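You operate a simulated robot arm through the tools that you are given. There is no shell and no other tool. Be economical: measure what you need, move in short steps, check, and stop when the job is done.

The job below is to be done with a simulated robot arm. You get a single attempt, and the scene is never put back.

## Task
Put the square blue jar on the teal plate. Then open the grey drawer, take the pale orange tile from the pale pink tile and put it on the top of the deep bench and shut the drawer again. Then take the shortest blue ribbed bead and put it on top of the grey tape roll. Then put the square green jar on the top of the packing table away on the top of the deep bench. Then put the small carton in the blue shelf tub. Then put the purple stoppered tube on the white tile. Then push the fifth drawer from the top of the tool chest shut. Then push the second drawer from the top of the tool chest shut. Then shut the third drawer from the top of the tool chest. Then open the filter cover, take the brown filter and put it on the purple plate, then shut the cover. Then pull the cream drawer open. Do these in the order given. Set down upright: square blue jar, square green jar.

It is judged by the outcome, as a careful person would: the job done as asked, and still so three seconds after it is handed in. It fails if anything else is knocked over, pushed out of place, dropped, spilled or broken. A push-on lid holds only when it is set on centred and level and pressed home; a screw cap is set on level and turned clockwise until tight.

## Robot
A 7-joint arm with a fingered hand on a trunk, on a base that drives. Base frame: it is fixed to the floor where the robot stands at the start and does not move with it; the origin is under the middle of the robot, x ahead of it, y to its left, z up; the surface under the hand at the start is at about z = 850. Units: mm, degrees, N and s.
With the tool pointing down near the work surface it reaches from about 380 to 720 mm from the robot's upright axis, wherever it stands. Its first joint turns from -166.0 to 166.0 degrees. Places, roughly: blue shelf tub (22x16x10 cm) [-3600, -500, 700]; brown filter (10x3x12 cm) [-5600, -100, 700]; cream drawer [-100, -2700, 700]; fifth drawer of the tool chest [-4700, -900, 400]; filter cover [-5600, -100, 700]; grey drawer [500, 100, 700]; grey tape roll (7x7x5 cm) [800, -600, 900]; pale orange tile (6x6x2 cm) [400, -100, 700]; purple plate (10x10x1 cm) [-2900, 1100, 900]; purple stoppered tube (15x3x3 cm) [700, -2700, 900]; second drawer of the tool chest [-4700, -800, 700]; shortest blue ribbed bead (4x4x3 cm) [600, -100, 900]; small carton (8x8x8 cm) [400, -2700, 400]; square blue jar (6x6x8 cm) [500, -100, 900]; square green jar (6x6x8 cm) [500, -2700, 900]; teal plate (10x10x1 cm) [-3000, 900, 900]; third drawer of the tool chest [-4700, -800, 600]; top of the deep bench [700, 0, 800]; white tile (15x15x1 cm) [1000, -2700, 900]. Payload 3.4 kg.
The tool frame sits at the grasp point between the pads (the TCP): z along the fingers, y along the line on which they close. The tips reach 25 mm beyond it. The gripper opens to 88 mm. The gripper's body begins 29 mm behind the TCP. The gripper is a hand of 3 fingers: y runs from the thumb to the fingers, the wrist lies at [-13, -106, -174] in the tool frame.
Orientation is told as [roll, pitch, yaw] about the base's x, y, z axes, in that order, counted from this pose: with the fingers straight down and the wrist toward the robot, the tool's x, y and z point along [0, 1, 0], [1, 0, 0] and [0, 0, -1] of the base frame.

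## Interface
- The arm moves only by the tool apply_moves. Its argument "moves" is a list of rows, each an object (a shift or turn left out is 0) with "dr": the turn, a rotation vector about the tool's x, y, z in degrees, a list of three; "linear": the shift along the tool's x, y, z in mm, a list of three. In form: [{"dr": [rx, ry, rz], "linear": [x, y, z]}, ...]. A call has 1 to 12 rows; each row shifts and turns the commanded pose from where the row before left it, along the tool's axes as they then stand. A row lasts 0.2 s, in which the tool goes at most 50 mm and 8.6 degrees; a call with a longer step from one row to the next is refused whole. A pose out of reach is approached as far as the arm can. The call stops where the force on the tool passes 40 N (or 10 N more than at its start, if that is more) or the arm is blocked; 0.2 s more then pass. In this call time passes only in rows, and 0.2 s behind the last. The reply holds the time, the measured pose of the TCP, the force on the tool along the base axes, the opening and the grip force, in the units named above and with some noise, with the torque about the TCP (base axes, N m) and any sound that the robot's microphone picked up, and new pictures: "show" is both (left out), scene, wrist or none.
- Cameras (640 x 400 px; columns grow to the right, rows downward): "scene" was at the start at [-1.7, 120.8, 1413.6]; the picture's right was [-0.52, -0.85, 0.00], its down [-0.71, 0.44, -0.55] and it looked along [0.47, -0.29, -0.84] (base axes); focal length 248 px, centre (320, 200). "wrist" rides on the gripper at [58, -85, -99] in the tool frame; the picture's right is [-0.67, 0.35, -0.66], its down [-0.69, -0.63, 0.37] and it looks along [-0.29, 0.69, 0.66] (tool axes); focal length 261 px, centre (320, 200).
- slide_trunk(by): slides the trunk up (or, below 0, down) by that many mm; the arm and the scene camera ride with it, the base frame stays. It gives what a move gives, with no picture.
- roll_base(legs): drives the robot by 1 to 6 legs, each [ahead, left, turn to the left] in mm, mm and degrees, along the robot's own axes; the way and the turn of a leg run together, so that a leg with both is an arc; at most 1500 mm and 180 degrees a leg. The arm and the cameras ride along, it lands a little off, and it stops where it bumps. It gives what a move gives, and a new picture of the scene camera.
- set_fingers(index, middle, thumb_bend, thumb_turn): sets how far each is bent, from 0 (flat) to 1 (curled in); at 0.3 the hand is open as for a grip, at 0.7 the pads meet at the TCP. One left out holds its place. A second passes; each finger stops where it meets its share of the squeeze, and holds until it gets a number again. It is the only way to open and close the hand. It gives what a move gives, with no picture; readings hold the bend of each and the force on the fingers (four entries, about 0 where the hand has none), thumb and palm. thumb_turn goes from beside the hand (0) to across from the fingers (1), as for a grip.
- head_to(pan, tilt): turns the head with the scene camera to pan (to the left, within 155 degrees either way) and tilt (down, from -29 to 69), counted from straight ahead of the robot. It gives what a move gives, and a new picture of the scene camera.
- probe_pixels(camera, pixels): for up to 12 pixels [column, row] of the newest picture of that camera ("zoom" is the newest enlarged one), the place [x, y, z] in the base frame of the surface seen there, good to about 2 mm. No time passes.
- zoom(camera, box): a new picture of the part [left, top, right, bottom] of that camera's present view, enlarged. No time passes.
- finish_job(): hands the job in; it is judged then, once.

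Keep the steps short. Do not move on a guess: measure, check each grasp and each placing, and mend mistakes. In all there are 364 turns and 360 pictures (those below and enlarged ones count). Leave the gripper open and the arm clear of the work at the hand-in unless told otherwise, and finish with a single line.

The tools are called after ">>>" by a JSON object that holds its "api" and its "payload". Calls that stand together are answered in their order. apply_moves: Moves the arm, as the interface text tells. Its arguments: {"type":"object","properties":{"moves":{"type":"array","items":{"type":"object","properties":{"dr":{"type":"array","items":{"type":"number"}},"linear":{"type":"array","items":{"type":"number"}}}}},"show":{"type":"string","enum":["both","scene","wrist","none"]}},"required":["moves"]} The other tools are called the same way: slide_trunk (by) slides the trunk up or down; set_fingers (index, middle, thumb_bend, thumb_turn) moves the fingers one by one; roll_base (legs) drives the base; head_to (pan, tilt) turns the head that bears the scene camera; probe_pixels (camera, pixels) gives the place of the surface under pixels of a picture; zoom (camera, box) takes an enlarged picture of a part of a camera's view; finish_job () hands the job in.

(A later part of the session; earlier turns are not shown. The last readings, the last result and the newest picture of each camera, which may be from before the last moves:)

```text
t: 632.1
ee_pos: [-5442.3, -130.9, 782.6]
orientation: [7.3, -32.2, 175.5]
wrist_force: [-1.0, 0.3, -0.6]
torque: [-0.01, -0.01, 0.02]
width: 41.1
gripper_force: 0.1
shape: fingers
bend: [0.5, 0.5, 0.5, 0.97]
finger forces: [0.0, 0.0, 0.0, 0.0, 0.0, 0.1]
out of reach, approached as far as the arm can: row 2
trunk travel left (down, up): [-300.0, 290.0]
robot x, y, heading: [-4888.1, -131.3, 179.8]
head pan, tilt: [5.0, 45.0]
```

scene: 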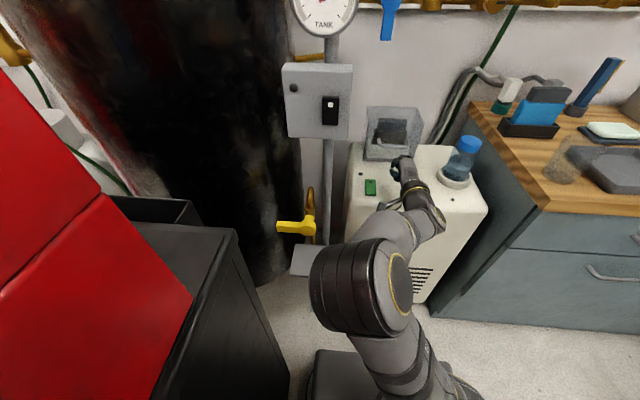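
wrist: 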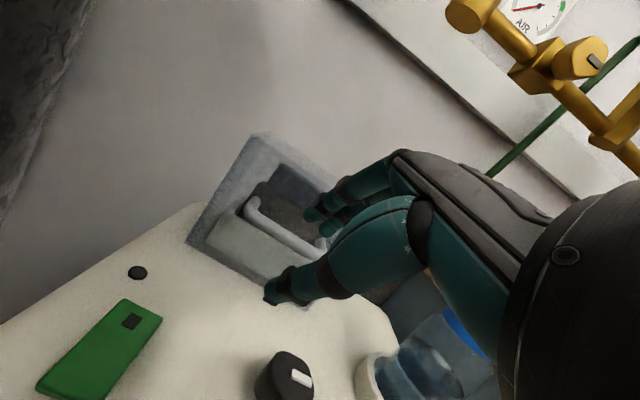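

>>> {"api": "apply_moves", "payload": {"moves": [{"linear": [4, 26, 0]}, {"linear": [4, 26, 0]}, {"dr": [0, -5, 0], "linear": [4, 0, 20]}, {"linear": [0, 0, 20]}], "show": "wrist"}}

>>> {"api": "zoom", "payload": {"camera": "wrist", "box": [180, 120, 400, 300]}}

```text
t: 633.1
ee_pos: [-5507.7, -142.8, 777.9]
orientation: [2.3, -32.3, 175.5]
wrist_force: [-0.4, 0.4, -0.2]
torque: [-0.04, 0.02, -0.01]
width: 41.3
gripper_force: 0.1
shape: fingers
bend: [0.5, 0.5, 0.5, 0.97]
finger forces: [0.0, 0.0, 0.0, 0.1, 0.0, 0.0]
trunk travel left (down, up): [-300.0, 290.0]
robot x, y, heading: [-4890.8, -135.8, 180.0]
head pan, tilt: [5.0, 45.0]
```

wrist: 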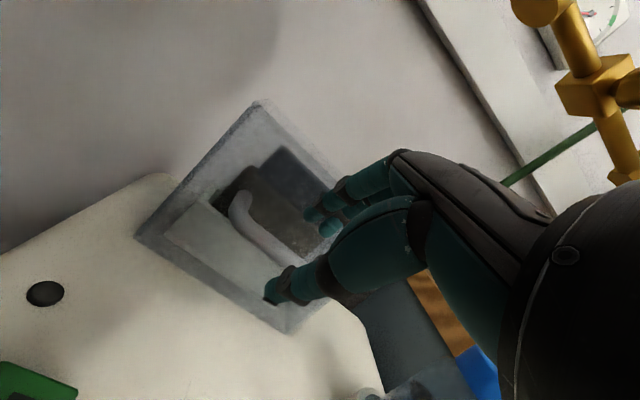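

```text
2.22 times, centred on (290, 210) of wrist
```

zoom: 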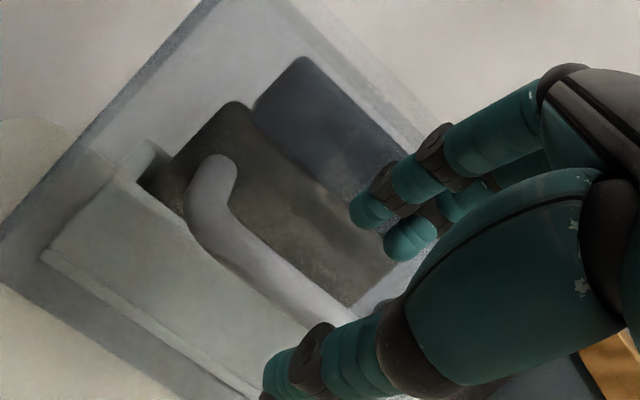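

Advance 34 mm so the bar is at the pads, then squeeze hard.

>>> {"api": "apply_moves", "payload": {"moves": [{"linear": [0, -1, 17]}, {"linear": [0, -1, 17]}], "show": "none"}}

>>> {"api": "set_fingers", "payload": {"index": 1.0, "middle": 1.0, "thumb_bend": 1.0}}

>>> {"api": "zoom", "payload": {"camera": "wrist", "box": [180, 120, 400, 300]}}

```text
t: 633.7
ee_pos: [-5523.6, -142.3, 749.2]
orientation: [2.3, -32.4, 175.4]
wrist_force: [3.2, -0.5, -0.7]
torque: [0.0, 0.02, 0.01]
width: 40.6
gripper_force: 1.4
shape: fingers
bend: [0.51, 0.52, 0.5, 0.97]
finger forces: [0.7, 3.5, 0.0, 0.0, 0.1, 0.1]
trunk travel left (down, up): [-300.0, 290.0]
robot x, y, heading: [-4891.4, -132.9, 180.1]
head pan, tilt: [5.0, 45.0]
```

```text
t: 634.7
ee_pos: [-5526.6, -143.2, 745.2]
orientation: [2.2, -31.8, 175.6]
wrist_force: [-10.8, -7.3, -28.2]
torque: [0.08, -0.05, 0.26]
width: 0.0
gripper_force: 25.9
shape: fingers
bend: [0.78, 0.76, 0.77, 0.94]
finger forces: [0.1, 17.8, 0.0, 0.1, 34.8, 0.0]
trunk travel left (down, up): [-300.0, 290.0]
robot x, y, heading: [-4885.0, -133.8, 179.8]
head pan, tilt: [5.0, 45.0]
```

```text
2.22 times, centred on (290, 210) of wrist
```

zoom: 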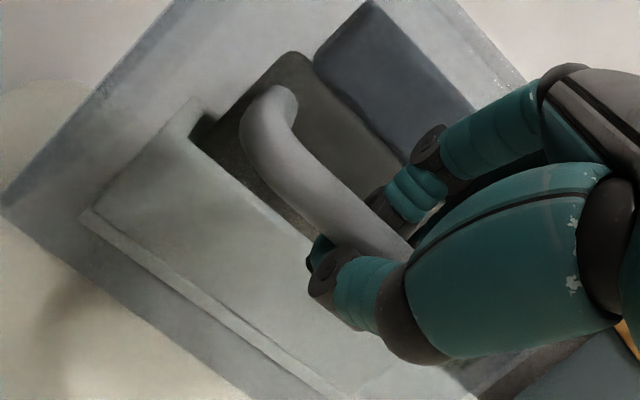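

Firm grip on the bar now. Test lift: straight up in small rows, reading force and displacement.

>>> {"api": "apply_moves", "payload": {"moves": [{"linear": [0, 2.1, -3.4]}, {"linear": [0, 2.1, -3.4]}, {"linear": [0, 2.1, -3.4]}, {"linear": [0, 2.1, -3.4]}, {"linear": [0, 2.1, -3.4]}], "show": "wrist"}}

>>> {"api": "zoom", "payload": {"camera": "wrist", "box": [120, 80, 400, 340]}}

```text
t: 635.1
ee_pos: [-5524.9, -145.7, 743.7]
orientation: [1.9, -31.5, 175.9]
wrist_force: [-11.6, -6.3, -28.1]
torque: [0.16, -0.03, 0.22]
width: 0.0
gripper_force: 23.1
shape: fingers
bend: [0.79, 0.76, 0.79, 0.93]
finger forces: [0.0, 14.3, 0.0, 0.1, 32.3, 0.0]
trunk travel left (down, up): [-300.0, 290.0]
robot x, y, heading: [-4888.9, -133.7, 179.7]
head pan, tilt: [5.0, 45.0]
stopped in row 1: the force on the tool passed its limit at 43 N (the readings are from after the stop); the commanded pose is now the measured one
```

wrist: 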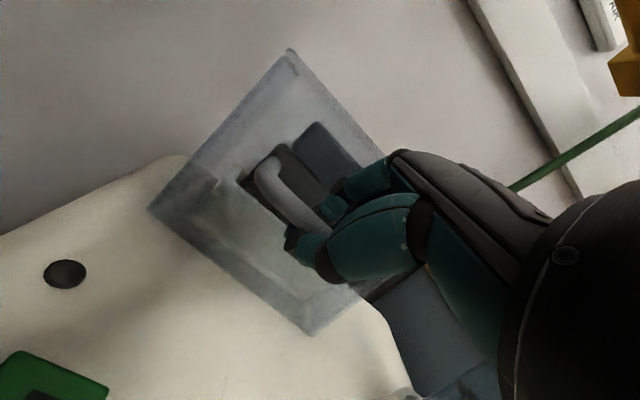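

```text
1.54 times, centred on (260, 210) of wrist
```

zoom: 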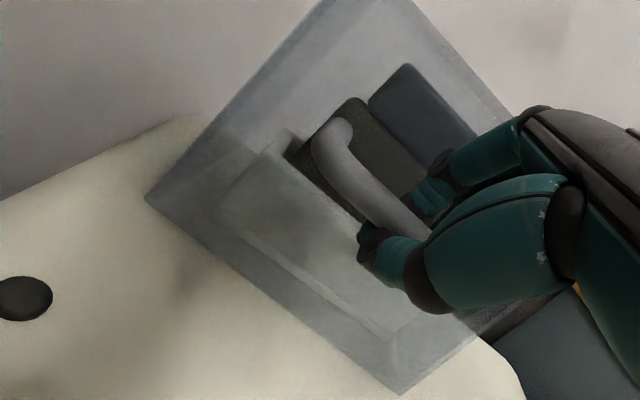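

Up/out at 30–43 N doesn't move it. I relax the squeeze a little and test sideways motion, first toward -y.

>>> {"api": "set_fingers", "payload": {"index": 0.72, "middle": 0.72, "thumb_bend": 0.72}}

>>> {"api": "apply_moves", "payload": {"moves": [{"linear": [5, 0, 0]}, {"linear": [5, 0, 0]}, {"linear": [5, 0, 0]}, {"linear": [5, 0, 0]}, {"linear": [5, 0, 0]}, {"linear": [5, 0, 0]}, {"linear": [5, 0, 0]}, {"linear": [5, 0, 0]}], "show": "wrist"}}

>>> {"api": "probe_pixels", "payload": {"camera": "wrist", "pixels": [[265, 165], [275, 185], [290, 205], [300, 215], [155, 205], [310, 325], [290, 52]]}}

```text
t: 636.1
ee_pos: [-5523.3, -142.1, 749.6]
orientation: [2.2, -32.0, 175.6]
wrist_force: [-3.4, -0.5, 0.0]
torque: [-0.01, -0.01, 0.02]
width: 0.2
gripper_force: 2.8
shape: fingers
bend: [0.72, 0.71, 0.71, 0.97]
finger forces: [2.8, 1.3, 0.0, 0.0, 1.1, 0.1]
trunk travel left (down, up): [-300.0, 290.0]
robot x, y, heading: [-4884.3, -132.8, 179.8]
head pan, tilt: [5.0, 45.0]
```

```text
t: 637.9
ee_pos: [-5523.6, -182.6, 751.3]
orientation: [2.3, -31.9, 175.4]
wrist_force: [16.2, 4.7, -2.4]
torque: [0.02, 0.08, -0.04]
width: 0.4
gripper_force: 7.6
shape: fingers
bend: [0.72, 0.72, 0.67, 0.99]
finger forces: [0.0, 6.4, 0.0, 0.1, 9.0, 0.0]
trunk travel left (down, up): [-300.0, 290.0]
robot x, y, heading: [-4892.8, -135.0, 179.9]
head pan, tilt: [5.0, 45.0]
```

wrist: 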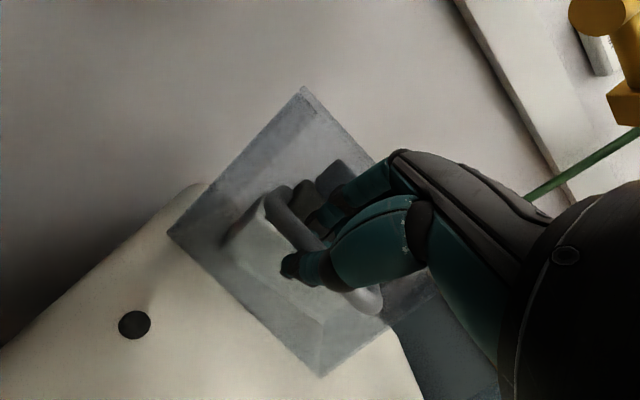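

```text
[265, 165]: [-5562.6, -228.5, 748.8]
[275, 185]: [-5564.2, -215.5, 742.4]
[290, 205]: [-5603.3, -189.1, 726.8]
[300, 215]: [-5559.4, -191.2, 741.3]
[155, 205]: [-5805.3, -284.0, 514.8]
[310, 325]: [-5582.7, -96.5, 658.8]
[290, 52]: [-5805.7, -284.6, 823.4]
```

>>> {"api": "zoom", "payload": {"camera": "wrist", "box": [150, 70, 410, 390]}}

>>> {"api": "probe_pixels", "payload": {"camera": "wrist", "pixels": [[273, 205], [282, 222], [295, 235], [365, 300], [378, 295], [172, 236], [190, 250], [320, 370], [235, 230], [265, 205], [300, 95]]}}

```text
1.25 times, centred on (280, 230) of wrist
```

zoom: 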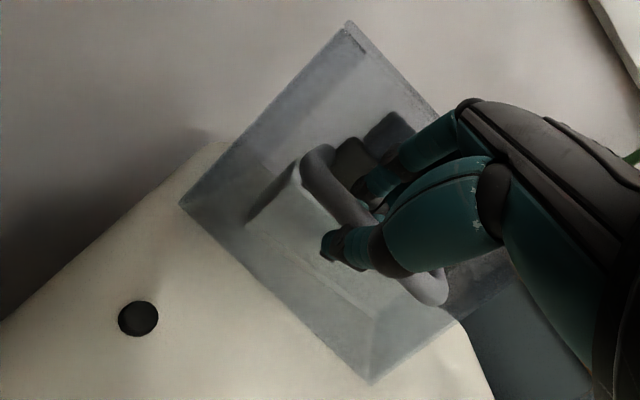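

```text
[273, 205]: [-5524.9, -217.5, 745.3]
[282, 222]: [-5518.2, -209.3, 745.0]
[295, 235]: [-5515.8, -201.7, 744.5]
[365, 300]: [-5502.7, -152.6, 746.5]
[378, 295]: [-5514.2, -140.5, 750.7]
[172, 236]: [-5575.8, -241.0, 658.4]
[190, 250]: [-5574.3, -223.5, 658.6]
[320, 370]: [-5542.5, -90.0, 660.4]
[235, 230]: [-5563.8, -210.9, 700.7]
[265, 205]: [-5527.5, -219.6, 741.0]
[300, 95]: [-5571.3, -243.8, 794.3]
```

Excellent: the bar moved — its ends are now at (-5525,-217) and (-5503,-153). The hood swings left about a vertical hinge at its left-back corner (≈(-5664,-213)). I keep pulling it round along the arc.

>>> {"api": "apply_moves", "payload": {"moves": [{"linear": [5, -1.5, -1]}, {"linear": [5, -1.5, -1]}, {"linear": [5, -1, -0.6]}, {"linear": [5, -0.5, 0]}, {"linear": [5, 0, 0]}, {"linear": [5, 0, 0]}, {"linear": [5, 0, 0]}, {"linear": [5, 0, 0]}, {"linear": [5, 0, 0]}], "show": "both"}}

>>> {"api": "zoom", "payload": {"camera": "scene", "box": [300, 80, 480, 230]}}

```text
t: 639.9
ee_pos: [-5522.0, -227.0, 751.7]
orientation: [2.2, -32.1, 175.6]
wrist_force: [22.3, -0.8, -4.4]
torque: [0.09, 0.22, -0.13]
width: 2.8
gripper_force: 10.7
shape: fingers
bend: [0.72, 0.72, 0.65, 0.98]
finger forces: [0.0, 12.3, 0.1, 0.0, 8.5, 0.1]
trunk travel left (down, up): [-300.0, 290.0]
robot x, y, heading: [-4886.9, -131.7, 179.9]
head pan, tilt: [5.0, 45.0]
```

scene: 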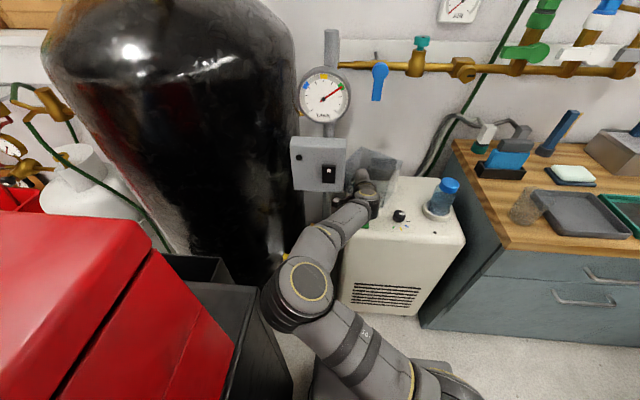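
wrist: 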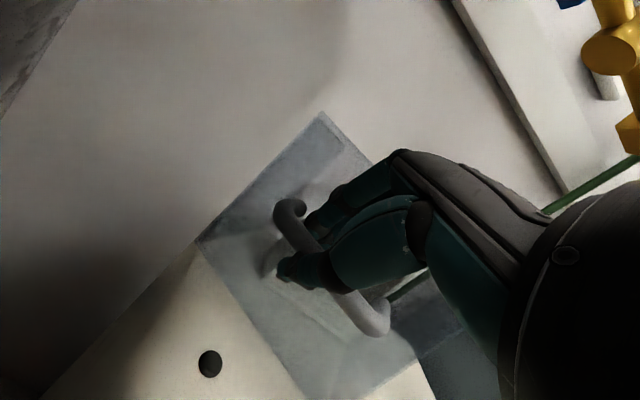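

```text
2.67 times, centred on (390, 155) of scene
```

zoom: 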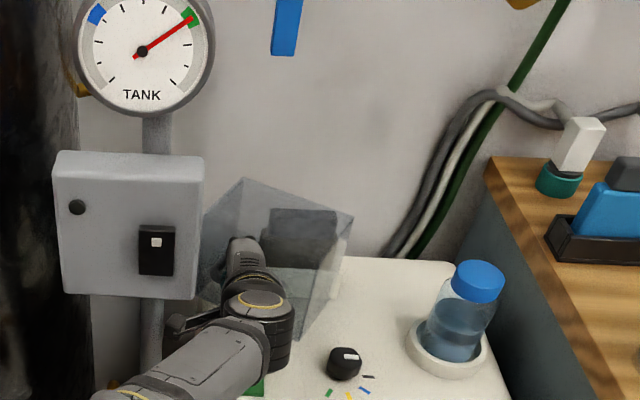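

Opening nicely (~30°). A bit further, then I'll release and push from the right side to avoid the pole.

>>> {"api": "apply_moves", "payload": {"moves": [{"linear": [5, -0.5, 0]}, {"linear": [5, 0, 0]}, {"linear": [5, 0, 0]}, {"linear": [5, 0, 0]}, {"linear": [5, 0.5, 0]}], "show": "none"}}

>>> {"api": "set_fingers", "payload": {"index": 0.5, "middle": 0.5, "thumb_bend": 0.45}}

>>> {"api": "apply_moves", "payload": {"moves": [{"linear": [0, 0, -15]}, {"linear": [0, 0, -25]}, {"linear": [0, 0, -35]}, {"linear": [-30, 0, -30]}, {"linear": [-40, 0, 0]}, {"linear": [-40, 0, 0]}], "show": "both"}}

```text
t: 640.5
ee_pos: [-5520.6, -227.6, 752.8]
orientation: [2.0, -31.9, 175.1]
wrist_force: [14.4, -0.7, -2.3]
torque: [0.07, 0.16, -0.03]
width: 0.2
gripper_force: 6.9
shape: fingers
bend: [0.72, 0.72, 0.67, 0.98]
finger forces: [0.0, 7.6, 0.1, 0.0, 6.4, 0.0]
trunk travel left (down, up): [-300.0, 290.0]
robot x, y, heading: [-4886.1, -132.4, 179.7]
head pan, tilt: [5.0, 45.0]
stopped in row 3: the force on the tool passed its limit at 45 N (the readings are from after the stop); the commanded pose is now the measured one
```

```text
t: 641.5
ee_pos: [-5520.0, -227.4, 753.1]
orientation: [2.0, -32.0, 175.0]
wrist_force: [36.6, 1.3, -3.9]
torque: [0.28, 0.58, -0.46]
width: 35.3
gripper_force: 20.8
shape: fingers
bend: [0.6, 0.69, 0.45, 0.98]
finger forces: [11.6, 30.3, 0.0, 0.1, 0.1, 0.0]
trunk travel left (down, up): [-300.0, 290.0]
robot x, y, heading: [-4893.8, -132.5, 179.8]
head pan, tilt: [5.0, 45.0]
```

```text
t: 642.4
ee_pos: [-5474.0, -225.7, 815.6]
orientation: [0.8, -31.2, 176.7]
wrist_force: [2.4, 2.3, -12.3]
torque: [0.68, 1.66, 0.51]
width: 46.9
gripper_force: 0.1
shape: fingers
bend: [0.5, 0.5, 0.45, 0.98]
finger forces: [0.1, 0.0, 0.0, 0.1, 0.0, 0.0]
trunk travel left (down, up): [-300.0, 290.0]
robot x, y, heading: [-4892.1, -134.9, 179.8]
head pan, tilt: [5.0, 45.0]
stopped in row 4: the force on the tool passed its limit at 91 N (the readings are from after the stop); the commanded pose is now the measured one
```

scene: 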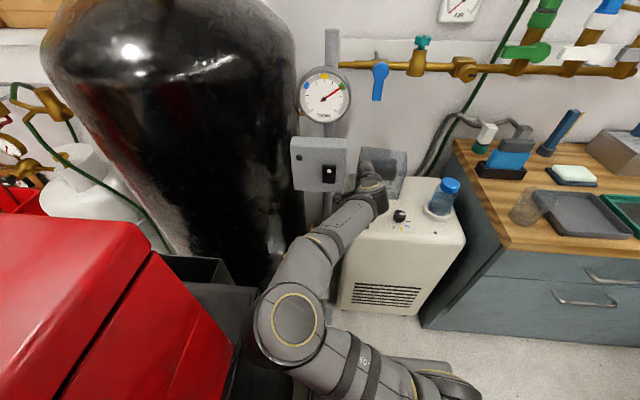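
wrist: 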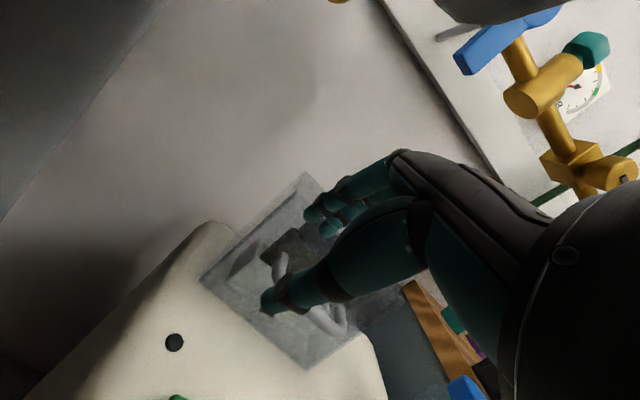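

The hand touched the control box on the pole; I move right, away from it, and look.

>>> {"api": "apply_moves", "payload": {"moves": [{"linear": [-20, -10, 0]}, {"linear": [-40, -10, 0]}, {"linear": [-40, -10, 0]}, {"linear": [-40, -10, 0]}], "show": "both"}}

>>> {"api": "zoom", "payload": {"camera": "scene", "box": [270, 60, 470, 240]}}

```text
t: 643.4
ee_pos: [-5432.1, -88.7, 790.9]
orientation: [1.0, -31.1, 176.5]
wrist_force: [-0.6, -0.4, -0.3]
torque: [0.0, 0.03, -0.02]
width: 46.8
gripper_force: 0.0
shape: fingers
bend: [0.5, 0.5, 0.45, 0.98]
finger forces: [0.0, 0.1, 0.0, 0.0, 0.1, 0.0]
trunk travel left (down, up): [-300.0, 290.0]
robot x, y, heading: [-4890.7, -134.2, 179.9]
head pan, tilt: [5.0, 45.0]
```

scene: 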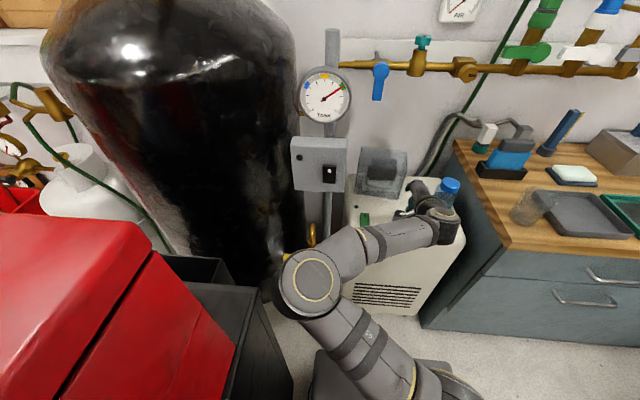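
wrist: 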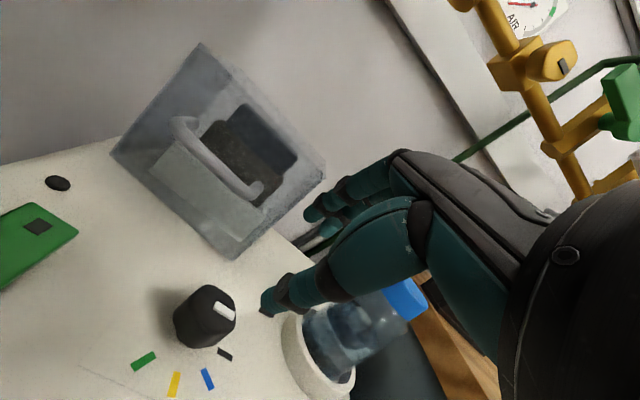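

```text
2.22 times, centred on (370, 150) of scene
```

zoom: 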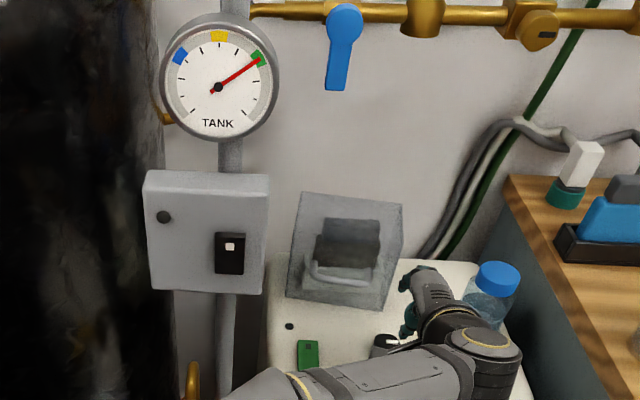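

>>> {"api": "probe_pixels", "payload": {"camera": "wrist", "pixels": [[178, 128], [190, 145], [215, 165], [240, 185], [257, 190], [235, 255], [113, 155], [200, 50], [300, 190]]}}

```text
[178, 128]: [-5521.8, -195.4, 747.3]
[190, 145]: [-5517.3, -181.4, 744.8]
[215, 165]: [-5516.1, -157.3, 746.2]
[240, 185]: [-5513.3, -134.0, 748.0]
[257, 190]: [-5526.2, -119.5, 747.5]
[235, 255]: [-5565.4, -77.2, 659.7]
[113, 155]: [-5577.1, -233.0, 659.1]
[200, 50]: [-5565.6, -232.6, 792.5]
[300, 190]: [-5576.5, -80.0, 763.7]
```

The hood swung back to ~6° when I let go. Friction is small, so I'll push its right wall leftward with a closed fist from above, which keeps clear of the pole. Prepare: raise, hand down, fist, nearer.

>>> {"api": "slide_trunk", "payload": {"by": 170}}

>>> {"api": "set_fingers", "payload": {"index": 0.7, "middle": 0.7, "thumb_bend": 0.7}}

>>> {"api": "apply_moves", "payload": {"moves": [{"dr": [8, 0, 0]}, {"dr": [8, 0, 0]}, {"dr": [8, 0, 0]}, {"dr": [7, 0, 0]}], "show": "none"}}

>>> {"api": "roll_base", "payload": {"legs": [[110, 0, 0]]}}

>>> {"api": "apply_moves", "payload": {"moves": [{"linear": [-35, 30, 0]}, {"linear": [-35, 30, 0]}, {"linear": [0, 10, 0]}], "show": "both"}}

```text
t: 645.3
ee_pos: [-5432.2, -87.7, 960.7]
orientation: [1.1, -31.3, 176.5]
wrist_force: [0.1, 0.2, 0.9]
torque: [0.0, 0.0, -0.01]
width: 46.7
gripper_force: 0.1
shape: fingers
bend: [0.5, 0.5, 0.45, 0.98]
finger forces: [0.0, 0.1, 0.0, 0.0, 0.0, 0.0]
trunk travel left (down, up): [-470.0, 120.0]
robot x, y, heading: [-4892.1, -135.9, 179.7]
head pan, tilt: [5.0, 45.0]
```

```text
t: 646.3
ee_pos: [-5432.3, -87.2, 962.0]
orientation: [1.1, -31.3, 176.6]
wrist_force: [-0.4, -0.1, -0.3]
torque: [0.0, 0.01, 0.02]
width: 0.0
gripper_force: 0.0
shape: fingers
bend: [0.7, 0.7, 0.7, 0.98]
finger forces: [0.0, 0.0, 0.0, 0.0, 0.0, 0.1]
trunk travel left (down, up): [-470.0, 120.0]
robot x, y, heading: [-4887.5, -135.2, 179.8]
head pan, tilt: [5.0, 45.0]
```

```text
t: 647.3
ee_pos: [-5432.2, -87.0, 961.4]
orientation: [0.8, -0.2, 177.1]
wrist_force: [-0.3, -0.3, 0.0]
torque: [0.03, 0.02, -0.02]
width: 0.1
gripper_force: 0.1
shape: fingers
bend: [0.7, 0.7, 0.7, 0.98]
finger forces: [0.1, 0.0, 0.1, 0.1, 0.1, 0.0]
trunk travel left (down, up): [-470.0, 120.0]
robot x, y, heading: [-4885.3, -133.6, 179.9]
head pan, tilt: [5.0, 45.0]
```

```text
t: 648.5
ee_pos: [-5543.9, -88.0, 960.5]
orientation: [0.9, -0.2, 177.2]
wrist_force: [0.7, 0.5, -0.6]
torque: [0.0, 0.0, -0.02]
width: 0.3
gripper_force: 0.1
shape: fingers
bend: [0.7, 0.7, 0.7, 0.98]
finger forces: [0.0, 0.0, 0.1, 0.0, 0.0, 0.1]
trunk travel left (down, up): [-470.0, 120.0]
robot x, y, heading: [-4997.1, -130.7, 180.2]
head pan, tilt: [5.0, 45.0]
```

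scene: 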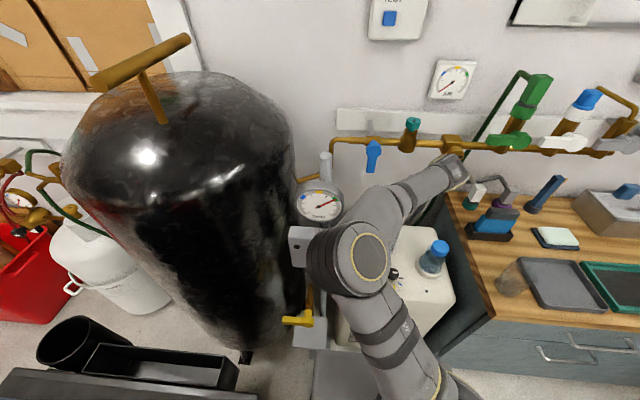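

```text
t: 649.3
ee_pos: [-5608.0, -12.3, 962.7]
orientation: [0.9, -0.4, 177.3]
wrist_force: [-0.5, 0.4, 0.1]
torque: [0.03, 0.02, 0.04]
width: 0.0
gripper_force: 0.0
shape: fingers
bend: [0.7, 0.7, 0.7, 0.98]
finger forces: [0.0, 0.1, 0.0, 0.0, 0.1, 0.0]
trunk travel left (down, up): [-470.0, 120.0]
robot x, y, heading: [-4999.8, -134.5, 180.2]
head pan, tilt: [5.0, 45.0]
```

scene: 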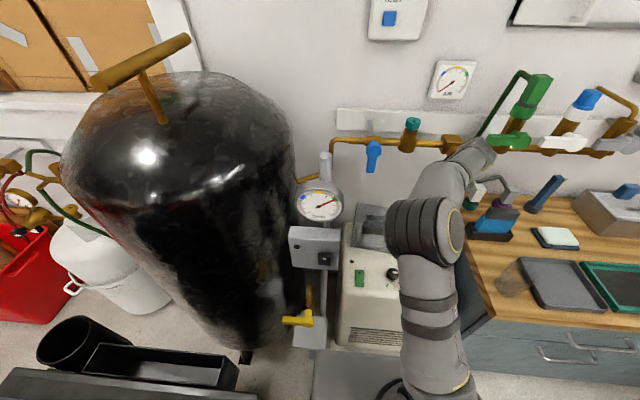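
wrist: 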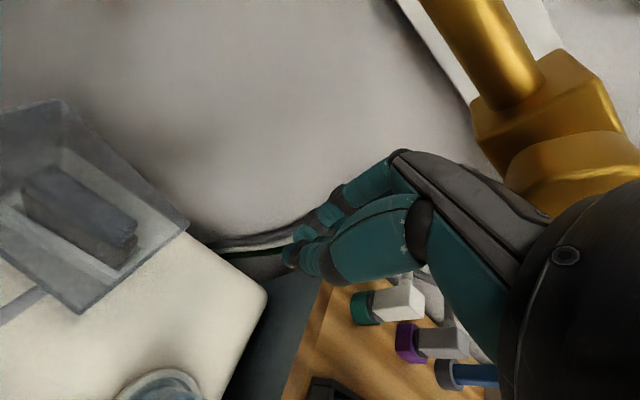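

>>> {"api": "probe_pixels", "payload": {"camera": "wrist", "pixels": [[184, 222], [85, 308], [62, 102], [265, 290], [220, 280], [250, 245], [370, 300], [175, 380]]}}

```text
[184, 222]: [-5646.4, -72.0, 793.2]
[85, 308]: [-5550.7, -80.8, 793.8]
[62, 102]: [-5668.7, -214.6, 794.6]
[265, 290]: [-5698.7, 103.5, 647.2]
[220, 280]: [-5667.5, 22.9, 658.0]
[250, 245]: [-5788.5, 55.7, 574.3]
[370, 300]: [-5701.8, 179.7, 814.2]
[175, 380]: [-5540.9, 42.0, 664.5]
```

Hood's right wall is at y≈-72…-81. Lower the fist to its right at z≈748.

>>> {"api": "slide_trunk", "payload": {"by": -212}}

>>> {"api": "apply_moves", "payload": {"moves": [{"linear": [15, 0, 0]}, {"linear": [10, 0, 0]}, {"linear": [10, -3, 0]}, {"linear": [10, -6, 0]}], "show": "both"}}

```text
t: 651.6
ee_pos: [-5609.0, -11.4, 748.9]
orientation: [1.0, -0.4, 177.2]
wrist_force: [0.5, -0.1, 0.4]
torque: [-0.02, 0.02, 0.01]
width: 0.0
gripper_force: 0.1
shape: fingers
bend: [0.7, 0.7, 0.7, 0.98]
finger forces: [0.0, 0.0, 0.1, 0.1, 0.1, 0.1]
trunk travel left (down, up): [-258.0, 332.0]
robot x, y, heading: [-4999.1, -140.1, 180.3]
head pan, tilt: [5.0, 45.0]
```

```text
t: 652.6
ee_pos: [-5602.0, -55.7, 751.8]
orientation: [0.9, -0.3, 177.0]
wrist_force: [2.6, 6.0, 0.6]
torque: [-0.26, 0.13, -0.09]
width: 0.0
gripper_force: 3.1
shape: fingers
bend: [0.7, 0.7, 0.7, 0.98]
finger forces: [4.2, 0.0, 0.0, 0.0, 0.9, 1.2]
trunk travel left (down, up): [-258.0, 332.0]
robot x, y, heading: [-4995.9, -134.2, 179.9]
head pan, tilt: [5.0, 45.0]
```

scene: 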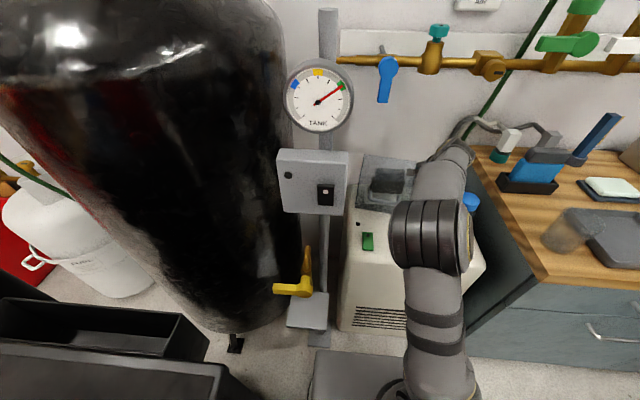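
wrist: 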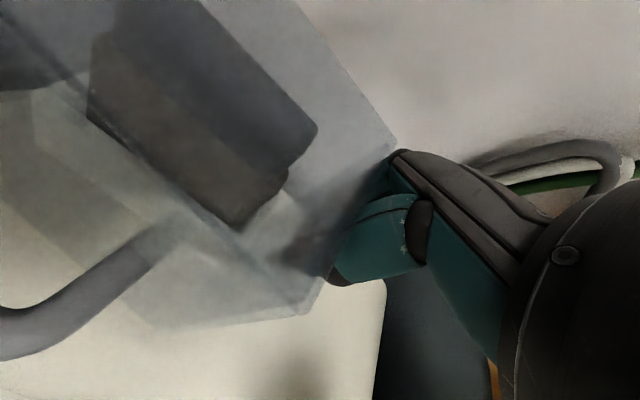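

Contact made. Now follow the arc, pushing the hood round to the left.

>>> {"api": "apply_moves", "payload": {"moves": [{"linear": [7, -20, 0]}, {"linear": [7, -20, 0]}, {"linear": [9.4, -12, 0]}, {"linear": [9.4, -12, 0]}, {"linear": [13.4, -12.7, 0]}, {"linear": [13.4, -12.7, 0]}, {"linear": [14.5, -10.8, 0]}, {"linear": [14.5, -10.8, 0]}], "show": "both"}}

>>> {"api": "zoom", "payload": {"camera": "scene", "box": [300, 120, 480, 270]}}

```text
t: 654.4
ee_pos: [-5494.6, -154.0, 751.2]
orientation: [0.9, -0.3, 177.3]
wrist_force: [1.0, 0.2, -0.6]
torque: [-0.04, 0.09, 0.0]
width: 0.0
gripper_force: 0.7
shape: fingers
bend: [0.7, 0.7, 0.7, 0.98]
finger forces: [1.9, 0.0, 0.0, 0.0, 0.1, 0.0]
trunk travel left (down, up): [-258.0, 332.0]
robot x, y, heading: [-4997.7, -137.5, -180.0]
head pan, tilt: [5.0, 45.0]
```

scene: 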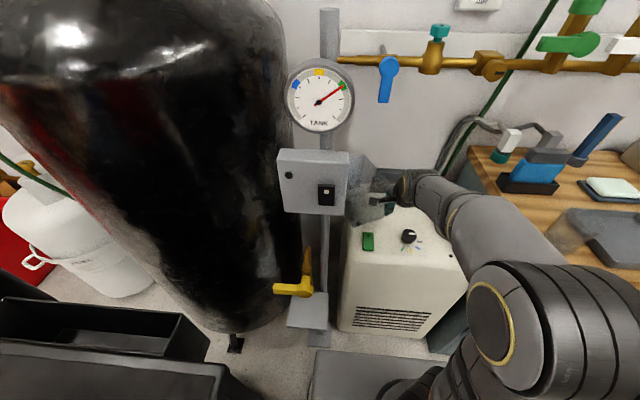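
wrist: 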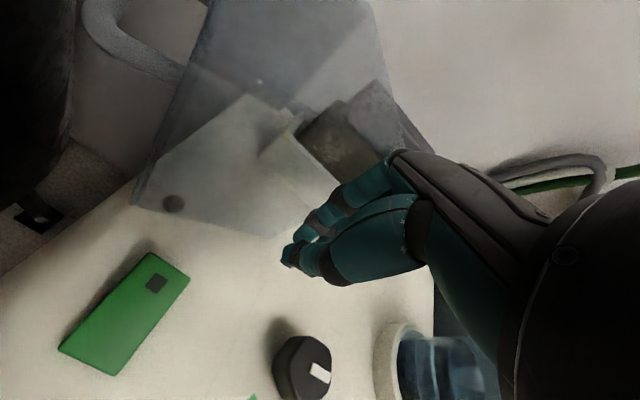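

```text
2.67 times, centred on (390, 195) of scene
```

zoom: 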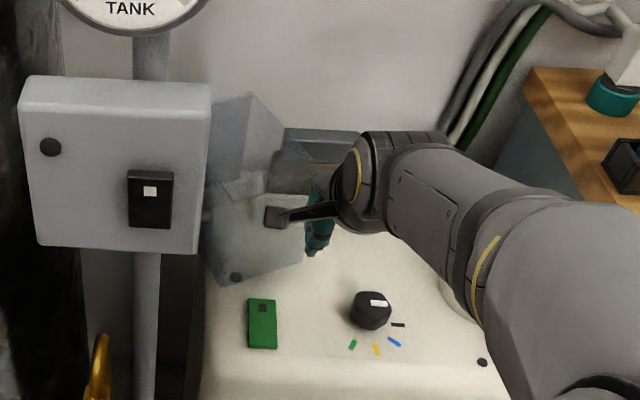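

It swings open well (~60°). Continue further.

>>> {"api": "apply_moves", "payload": {"moves": [{"linear": [15, -8, 0]}, {"linear": [15, -8, 0]}, {"linear": [15, -5, 0]}, {"linear": [15, -4, 0]}, {"linear": [13, -1, 0]}, {"linear": [12, 2, 0]}], "show": "both"}}

>>> {"api": "zoom", "payload": {"camera": "scene", "box": [300, 120, 480, 270]}}

```text
t: 655.5
ee_pos: [-5471.0, -203.0, 753.0]
orientation: [0.7, -0.1, 176.4]
wrist_force: [2.5, 19.3, -1.8]
torque: [-2.0, 0.52, 1.94]
width: 0.1
gripper_force: 0.0
shape: fingers
bend: [0.7, 0.7, 0.7, 0.98]
finger forces: [0.0, 0.0, 0.0, 0.1, 0.1, 0.1]
trunk travel left (down, up): [-258.0, 332.0]
robot x, y, heading: [-4999.0, -135.2, 179.8]
head pan, tilt: [5.0, 45.0]
stopped in row 5: the force on the tool passed its limit at 51 N (the readings are from after the stop); the commanded pose is now the measured one
```

scene: 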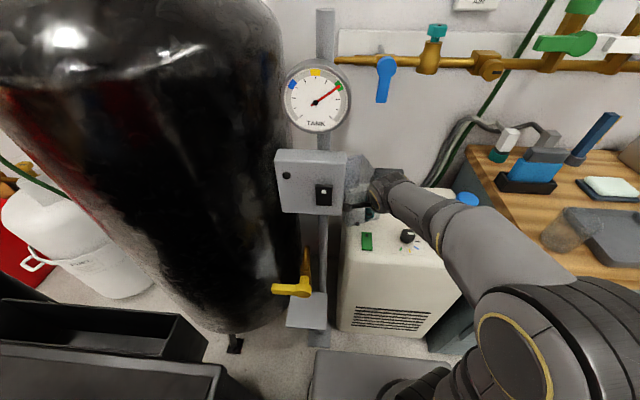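
wrist: 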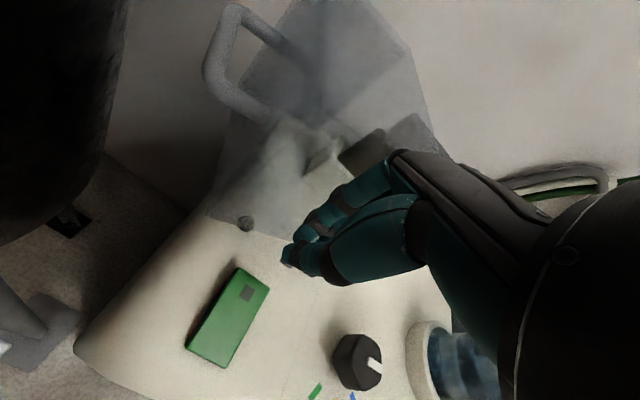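

```text
2.67 times, centred on (390, 195) of scene
```

zoom: 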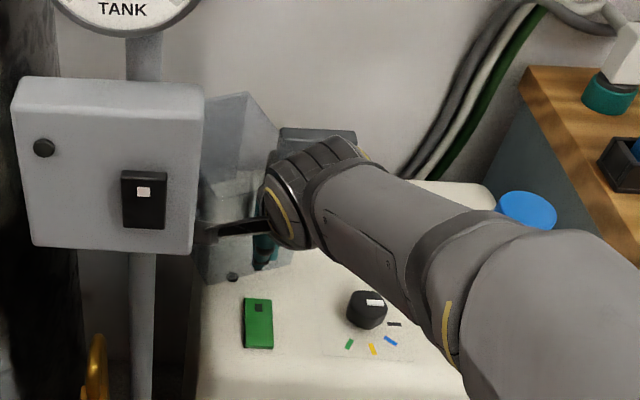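

The camera bracket met the control box. I move right, turn the hand 64° left (bracket and wrist away from the box), and push again.

>>> {"api": "apply_moves", "payload": {"moves": [{"linear": [-20, 0, 0]}, {"linear": [-35, 0, 0]}, {"dr": [0, 0, -8]}, {"dr": [0, 0, -8]}, {"dr": [0, 0, -8]}, {"dr": [0, 0, -8]}, {"dr": [0, 0, -8]}, {"dr": [0, 0, -8]}, {"dr": [0, 0, -8]}, {"dr": [0, 0, -8]}], "show": "both"}}

```text
t: 657.7
ee_pos: [-5468.4, -153.6, 751.6]
orientation: [0.1, -0.7, -119.4]
wrist_force: [-0.3, 0.1, -0.2]
torque: [0.03, 0.0, 0.01]
width: 0.0
gripper_force: 0.1
shape: fingers
bend: [0.7, 0.7, 0.7, 0.98]
finger forces: [0.1, 0.0, 0.1, 0.1, 0.1, 0.0]
trunk travel left (down, up): [-258.0, 332.0]
robot x, y, heading: [-5000.6, -135.9, 180.0]
head pan, tilt: [5.0, 45.0]
```

scene: 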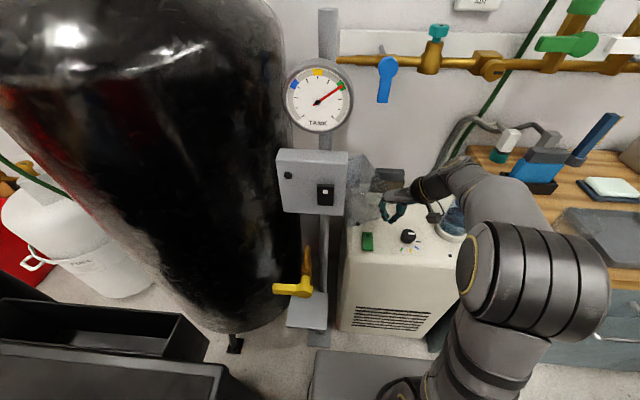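
wrist: 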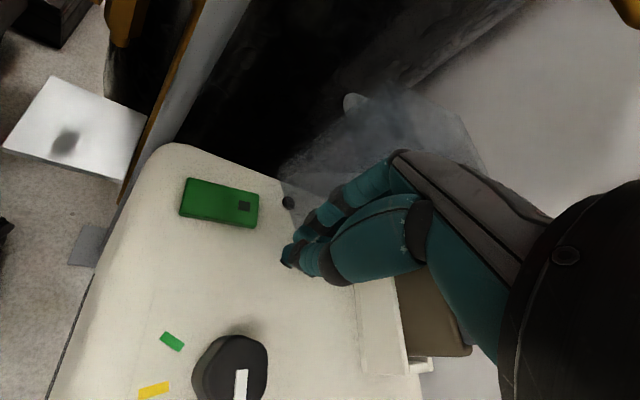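

Good. Advance along the hand's forward direction (−0.49,−0.87) to push the hood further.

>>> {"api": "apply_moves", "payload": {"moves": [{"linear": [0, 10, 0]}, {"linear": [0, 10, 0]}, {"linear": [0, 10, 0]}, {"linear": [0, 10, 0]}, {"linear": [0, 10, 0]}, {"linear": [0, 10, 0]}, {"linear": [0, 8, 0]}, {"linear": [0, 8, 0]}], "show": "both"}}

```text
t: 658.8
ee_pos: [-5484.5, -191.4, 749.5]
orientation: [0.7, -0.4, -118.7]
wrist_force: [18.6, 0.7, -1.7]
torque: [-0.01, 0.27, 0.39]
width: 0.1
gripper_force: 8.9
shape: fingers
bend: [0.7, 0.7, 0.7, 0.98]
finger forces: [0.0, 17.9, 0.0, 0.1, 0.0, 0.0]
trunk travel left (down, up): [-258.0, 332.0]
robot x, y, heading: [-4998.9, -134.8, 179.9]
head pan, tilt: [5.0, 45.0]
stopped in row 5: the force on the tool passed its limit at 48 N (the readings are from after the stop); the commanded pose is now the measured one
```

scene: 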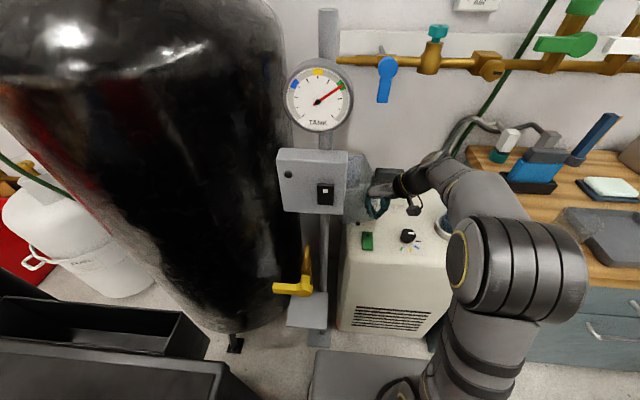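
wrist: 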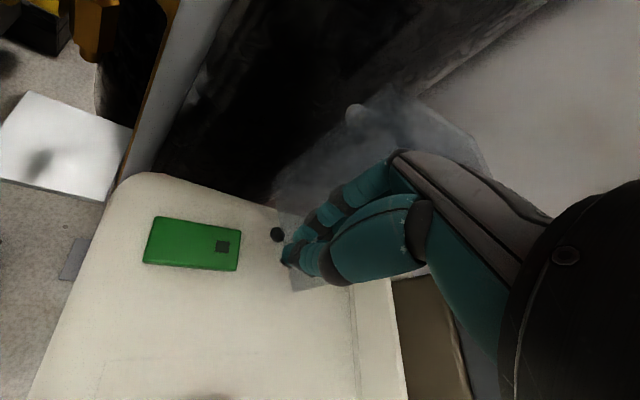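

It stopped at 48 N, perhaps at its end stop. Back off, raise, and see how far it is open.

>>> {"api": "apply_moves", "payload": {"moves": [{"linear": [0, -20, 0]}, {"linear": [0, -40, 0]}], "show": "none"}}

>>> {"api": "slide_trunk", "payload": {"by": 210}}

>>> {"api": "apply_moves", "payload": {"moves": [{"dr": [0, 0, 8]}, {"dr": [0, 0, 8]}, {"dr": [0, 0, 8]}, {"dr": [0, 0, 8]}, {"dr": [0, 0, 8]}, {"dr": [0, 0, 8]}, {"dr": [0, 0, 8]}, {"dr": [0, 0, 6]}], "show": "both"}}

>>> {"api": "zoom", "payload": {"camera": "wrist", "box": [80, 0, 400, 300]}}

```text
t: 659.4
ee_pos: [-5458.2, -136.3, 747.3]
orientation: [0.6, -0.4, -118.9]
wrist_force: [0.1, -0.6, 0.4]
torque: [-0.02, 0.0, -0.01]
width: 0.1
gripper_force: 0.0
shape: fingers
bend: [0.7, 0.7, 0.7, 0.98]
finger forces: [0.0, 0.0, 0.1, 0.0, 0.0, 0.0]
trunk travel left (down, up): [-258.0, 332.0]
robot x, y, heading: [-4998.9, -129.1, 179.8]
head pan, tilt: [5.0, 45.0]
```

```text
t: 661.6
ee_pos: [-5458.7, -136.9, 957.4]
orientation: [0.5, -0.4, -119.0]
wrist_force: [-0.2, -0.1, -0.1]
torque: [0.02, 0.0, 0.0]
width: 0.2
gripper_force: 0.0
shape: fingers
bend: [0.7, 0.7, 0.7, 0.98]
finger forces: [0.0, 0.0, 0.0, 0.1, 0.1, 0.1]
trunk travel left (down, up): [-468.0, 122.0]
robot x, y, heading: [-4999.4, -133.5, 180.0]
head pan, tilt: [5.0, 45.0]
```

```text
t: 663.4
ee_pos: [-5457.7, -136.3, 958.3]
orientation: [0.6, 0.3, 179.2]
wrist_force: [-0.2, 0.0, -0.4]
torque: [0.0, 0.0, 0.0]
width: 0.3
gripper_force: 0.1
shape: fingers
bend: [0.7, 0.7, 0.7, 0.98]
finger forces: [0.0, 0.0, 0.0, 0.1, 0.0, 0.0]
trunk travel left (down, up): [-468.0, 122.0]
robot x, y, heading: [-5000.4, -131.6, 179.6]
head pan, tilt: [5.0, 45.0]
```

scene: 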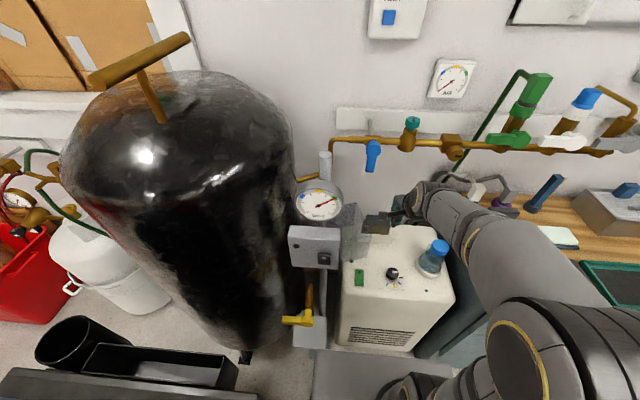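
wrist: 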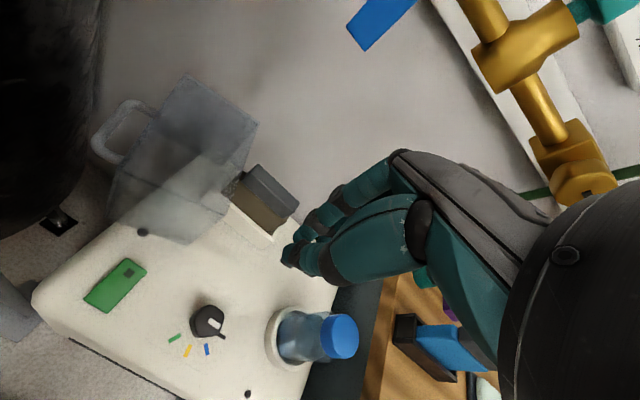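

```text
1.33 times, centred on (240, 150) of wrist
```

zoom: 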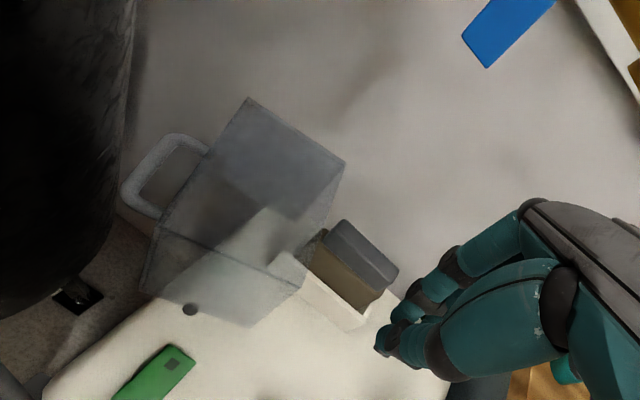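

The hood is wide open and the filter is exposed. Measure the filter.

>>> {"api": "zoom", "payload": {"camera": "wrist", "box": [200, 130, 328, 260]}}

>>> {"api": "probe_pixels", "payload": {"camera": "wrist", "pixels": [[257, 167], [297, 200], [287, 214], [245, 178], [270, 190], [275, 220], [240, 190], [240, 230], [280, 237], [215, 205], [270, 225], [256, 200]]}}

```text
3.08 times, centred on (264, 195) of wrist
```

zoom: 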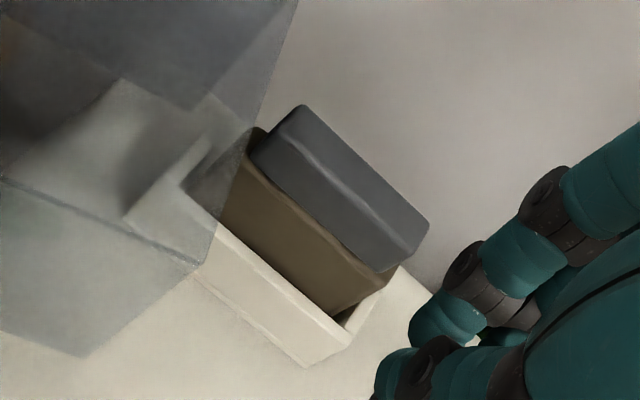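

```text
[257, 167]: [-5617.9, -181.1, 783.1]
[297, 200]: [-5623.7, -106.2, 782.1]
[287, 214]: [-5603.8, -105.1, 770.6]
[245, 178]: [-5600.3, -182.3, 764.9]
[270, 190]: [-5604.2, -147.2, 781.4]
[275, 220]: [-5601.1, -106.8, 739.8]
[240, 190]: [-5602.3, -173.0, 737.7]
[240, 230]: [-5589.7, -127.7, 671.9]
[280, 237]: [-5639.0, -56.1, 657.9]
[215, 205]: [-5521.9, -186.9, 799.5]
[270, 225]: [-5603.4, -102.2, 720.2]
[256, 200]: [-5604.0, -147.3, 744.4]
```

Filter: cap x -5604…-5625, y -181…-105, top z 783; centre ≈(-5614,-143). Open the fingers and move over it.

>>> {"api": "set_fingers", "payload": {"index": 0.4, "middle": 0.4, "thumb_bend": 0.4}}

>>> {"api": "apply_moves", "payload": {"moves": [{"linear": [2, 40, 0]}, {"linear": [2, 40, 0]}, {"linear": [2, 40, 0]}, {"linear": [1, 36, 0]}, {"linear": [0, 0, 40]}, {"linear": [0, 0, 40]}], "show": "both"}}

```text
t: 664.4
ee_pos: [-5457.8, -136.0, 957.7]
orientation: [0.6, 0.3, 179.1]
wrist_force: [-0.6, 0.6, 0.9]
torque: [0.01, -0.04, -0.02]
width: 62.7
gripper_force: 0.2
shape: fingers
bend: [0.4, 0.4, 0.4, 0.98]
finger forces: [0.0, 0.1, 0.1, 0.0, 0.0, 0.0]
trunk travel left (down, up): [-468.0, 122.0]
robot x, y, heading: [-5000.4, -131.5, 179.9]
head pan, tilt: [5.0, 45.0]
```

```text
t: 665.8
ee_pos: [-5612.4, -144.0, 877.3]
orientation: [0.6, 0.2, 179.1]
wrist_force: [0.6, -0.2, -0.3]
torque: [0.0, 0.03, 0.02]
width: 63.3
gripper_force: 0.0
shape: fingers
bend: [0.4, 0.4, 0.4, 0.98]
finger forces: [0.1, 0.0, 0.1, 0.0, 0.0, 0.0]
trunk travel left (down, up): [-468.0, 122.0]
robot x, y, heading: [-4996.6, -133.2, 179.9]
head pan, tilt: [5.0, 45.0]
```

scene: 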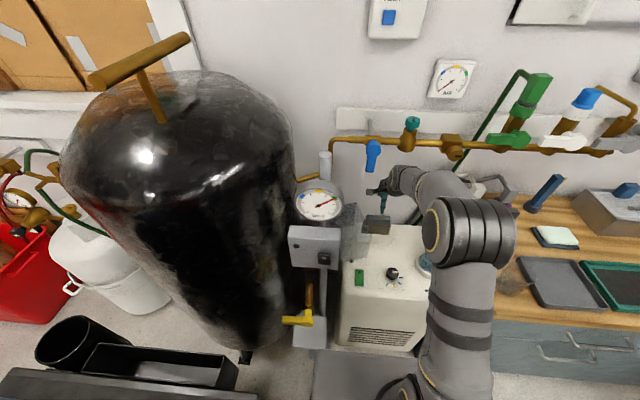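
wrist: 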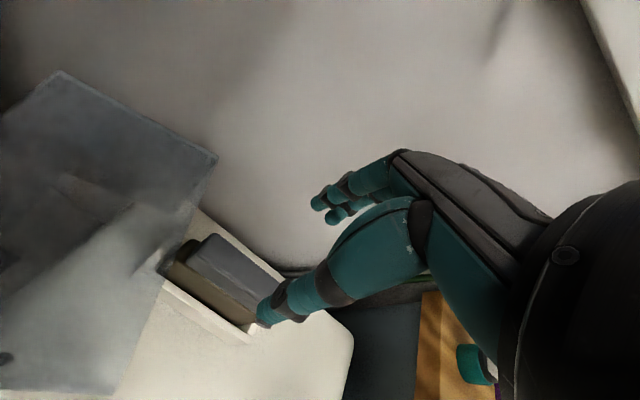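

>>> {"api": "probe_pixels", "payload": {"camera": "wrist", "pixels": [[207, 238], [235, 255], [255, 270], [200, 255], [235, 290], [175, 265], [225, 305], [180, 290], [240, 330]]}}

```text
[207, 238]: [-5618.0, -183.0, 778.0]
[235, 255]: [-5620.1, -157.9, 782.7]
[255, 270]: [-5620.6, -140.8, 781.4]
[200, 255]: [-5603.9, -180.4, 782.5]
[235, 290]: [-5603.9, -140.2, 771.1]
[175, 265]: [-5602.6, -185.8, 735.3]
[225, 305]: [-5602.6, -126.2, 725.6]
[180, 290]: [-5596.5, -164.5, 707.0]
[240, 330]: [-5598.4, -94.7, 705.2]
```

Descend to z≈768 and grip.

>>> {"api": "apply_moves", "payload": {"moves": [{"linear": [0, 2, 40]}, {"linear": [0, 1, 35]}, {"linear": [0, 0, 20]}, {"linear": [0, 0, 14]}], "show": "wrist"}}

>>> {"api": "set_fingers", "payload": {"index": 0.8, "middle": 0.8, "thumb_bend": 0.8}}

```text
t: 666.8
ee_pos: [-5617.2, -145.2, 767.6]
orientation: [0.6, 0.2, 179.1]
wrist_force: [0.1, 0.5, -0.1]
torque: [0.01, 0.03, -0.02]
width: 63.1
gripper_force: 0.1
shape: fingers
bend: [0.4, 0.4, 0.4, 0.98]
finger forces: [0.1, 0.1, 0.0, 0.0, 0.0, 0.1]
trunk travel left (down, up): [-468.0, 122.0]
robot x, y, heading: [-4999.9, -132.2, 179.7]
head pan, tilt: [5.0, 45.0]
```

wrist: 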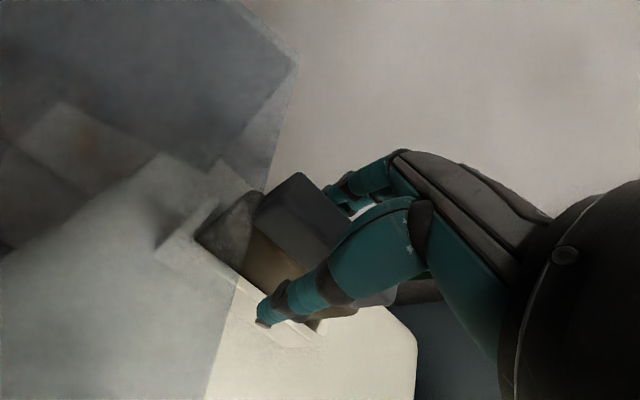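

```text
t: 667.8
ee_pos: [-5615.5, -145.4, 766.7]
orientation: [0.6, 0.3, 179.0]
wrist_force: [-1.6, -0.4, -1.3]
torque: [-0.04, 0.08, 0.12]
width: 16.2
gripper_force: 20.5
shape: fingers
bend: [0.74, 0.73, 0.61, 0.96]
finger forces: [10.6, 10.9, 0.1, 0.0, 19.7, 0.0]
trunk travel left (down, up): [-468.0, 122.0]
robot x, y, heading: [-5001.3, -132.4, 179.9]
head pan, tilt: [5.0, 45.0]
```

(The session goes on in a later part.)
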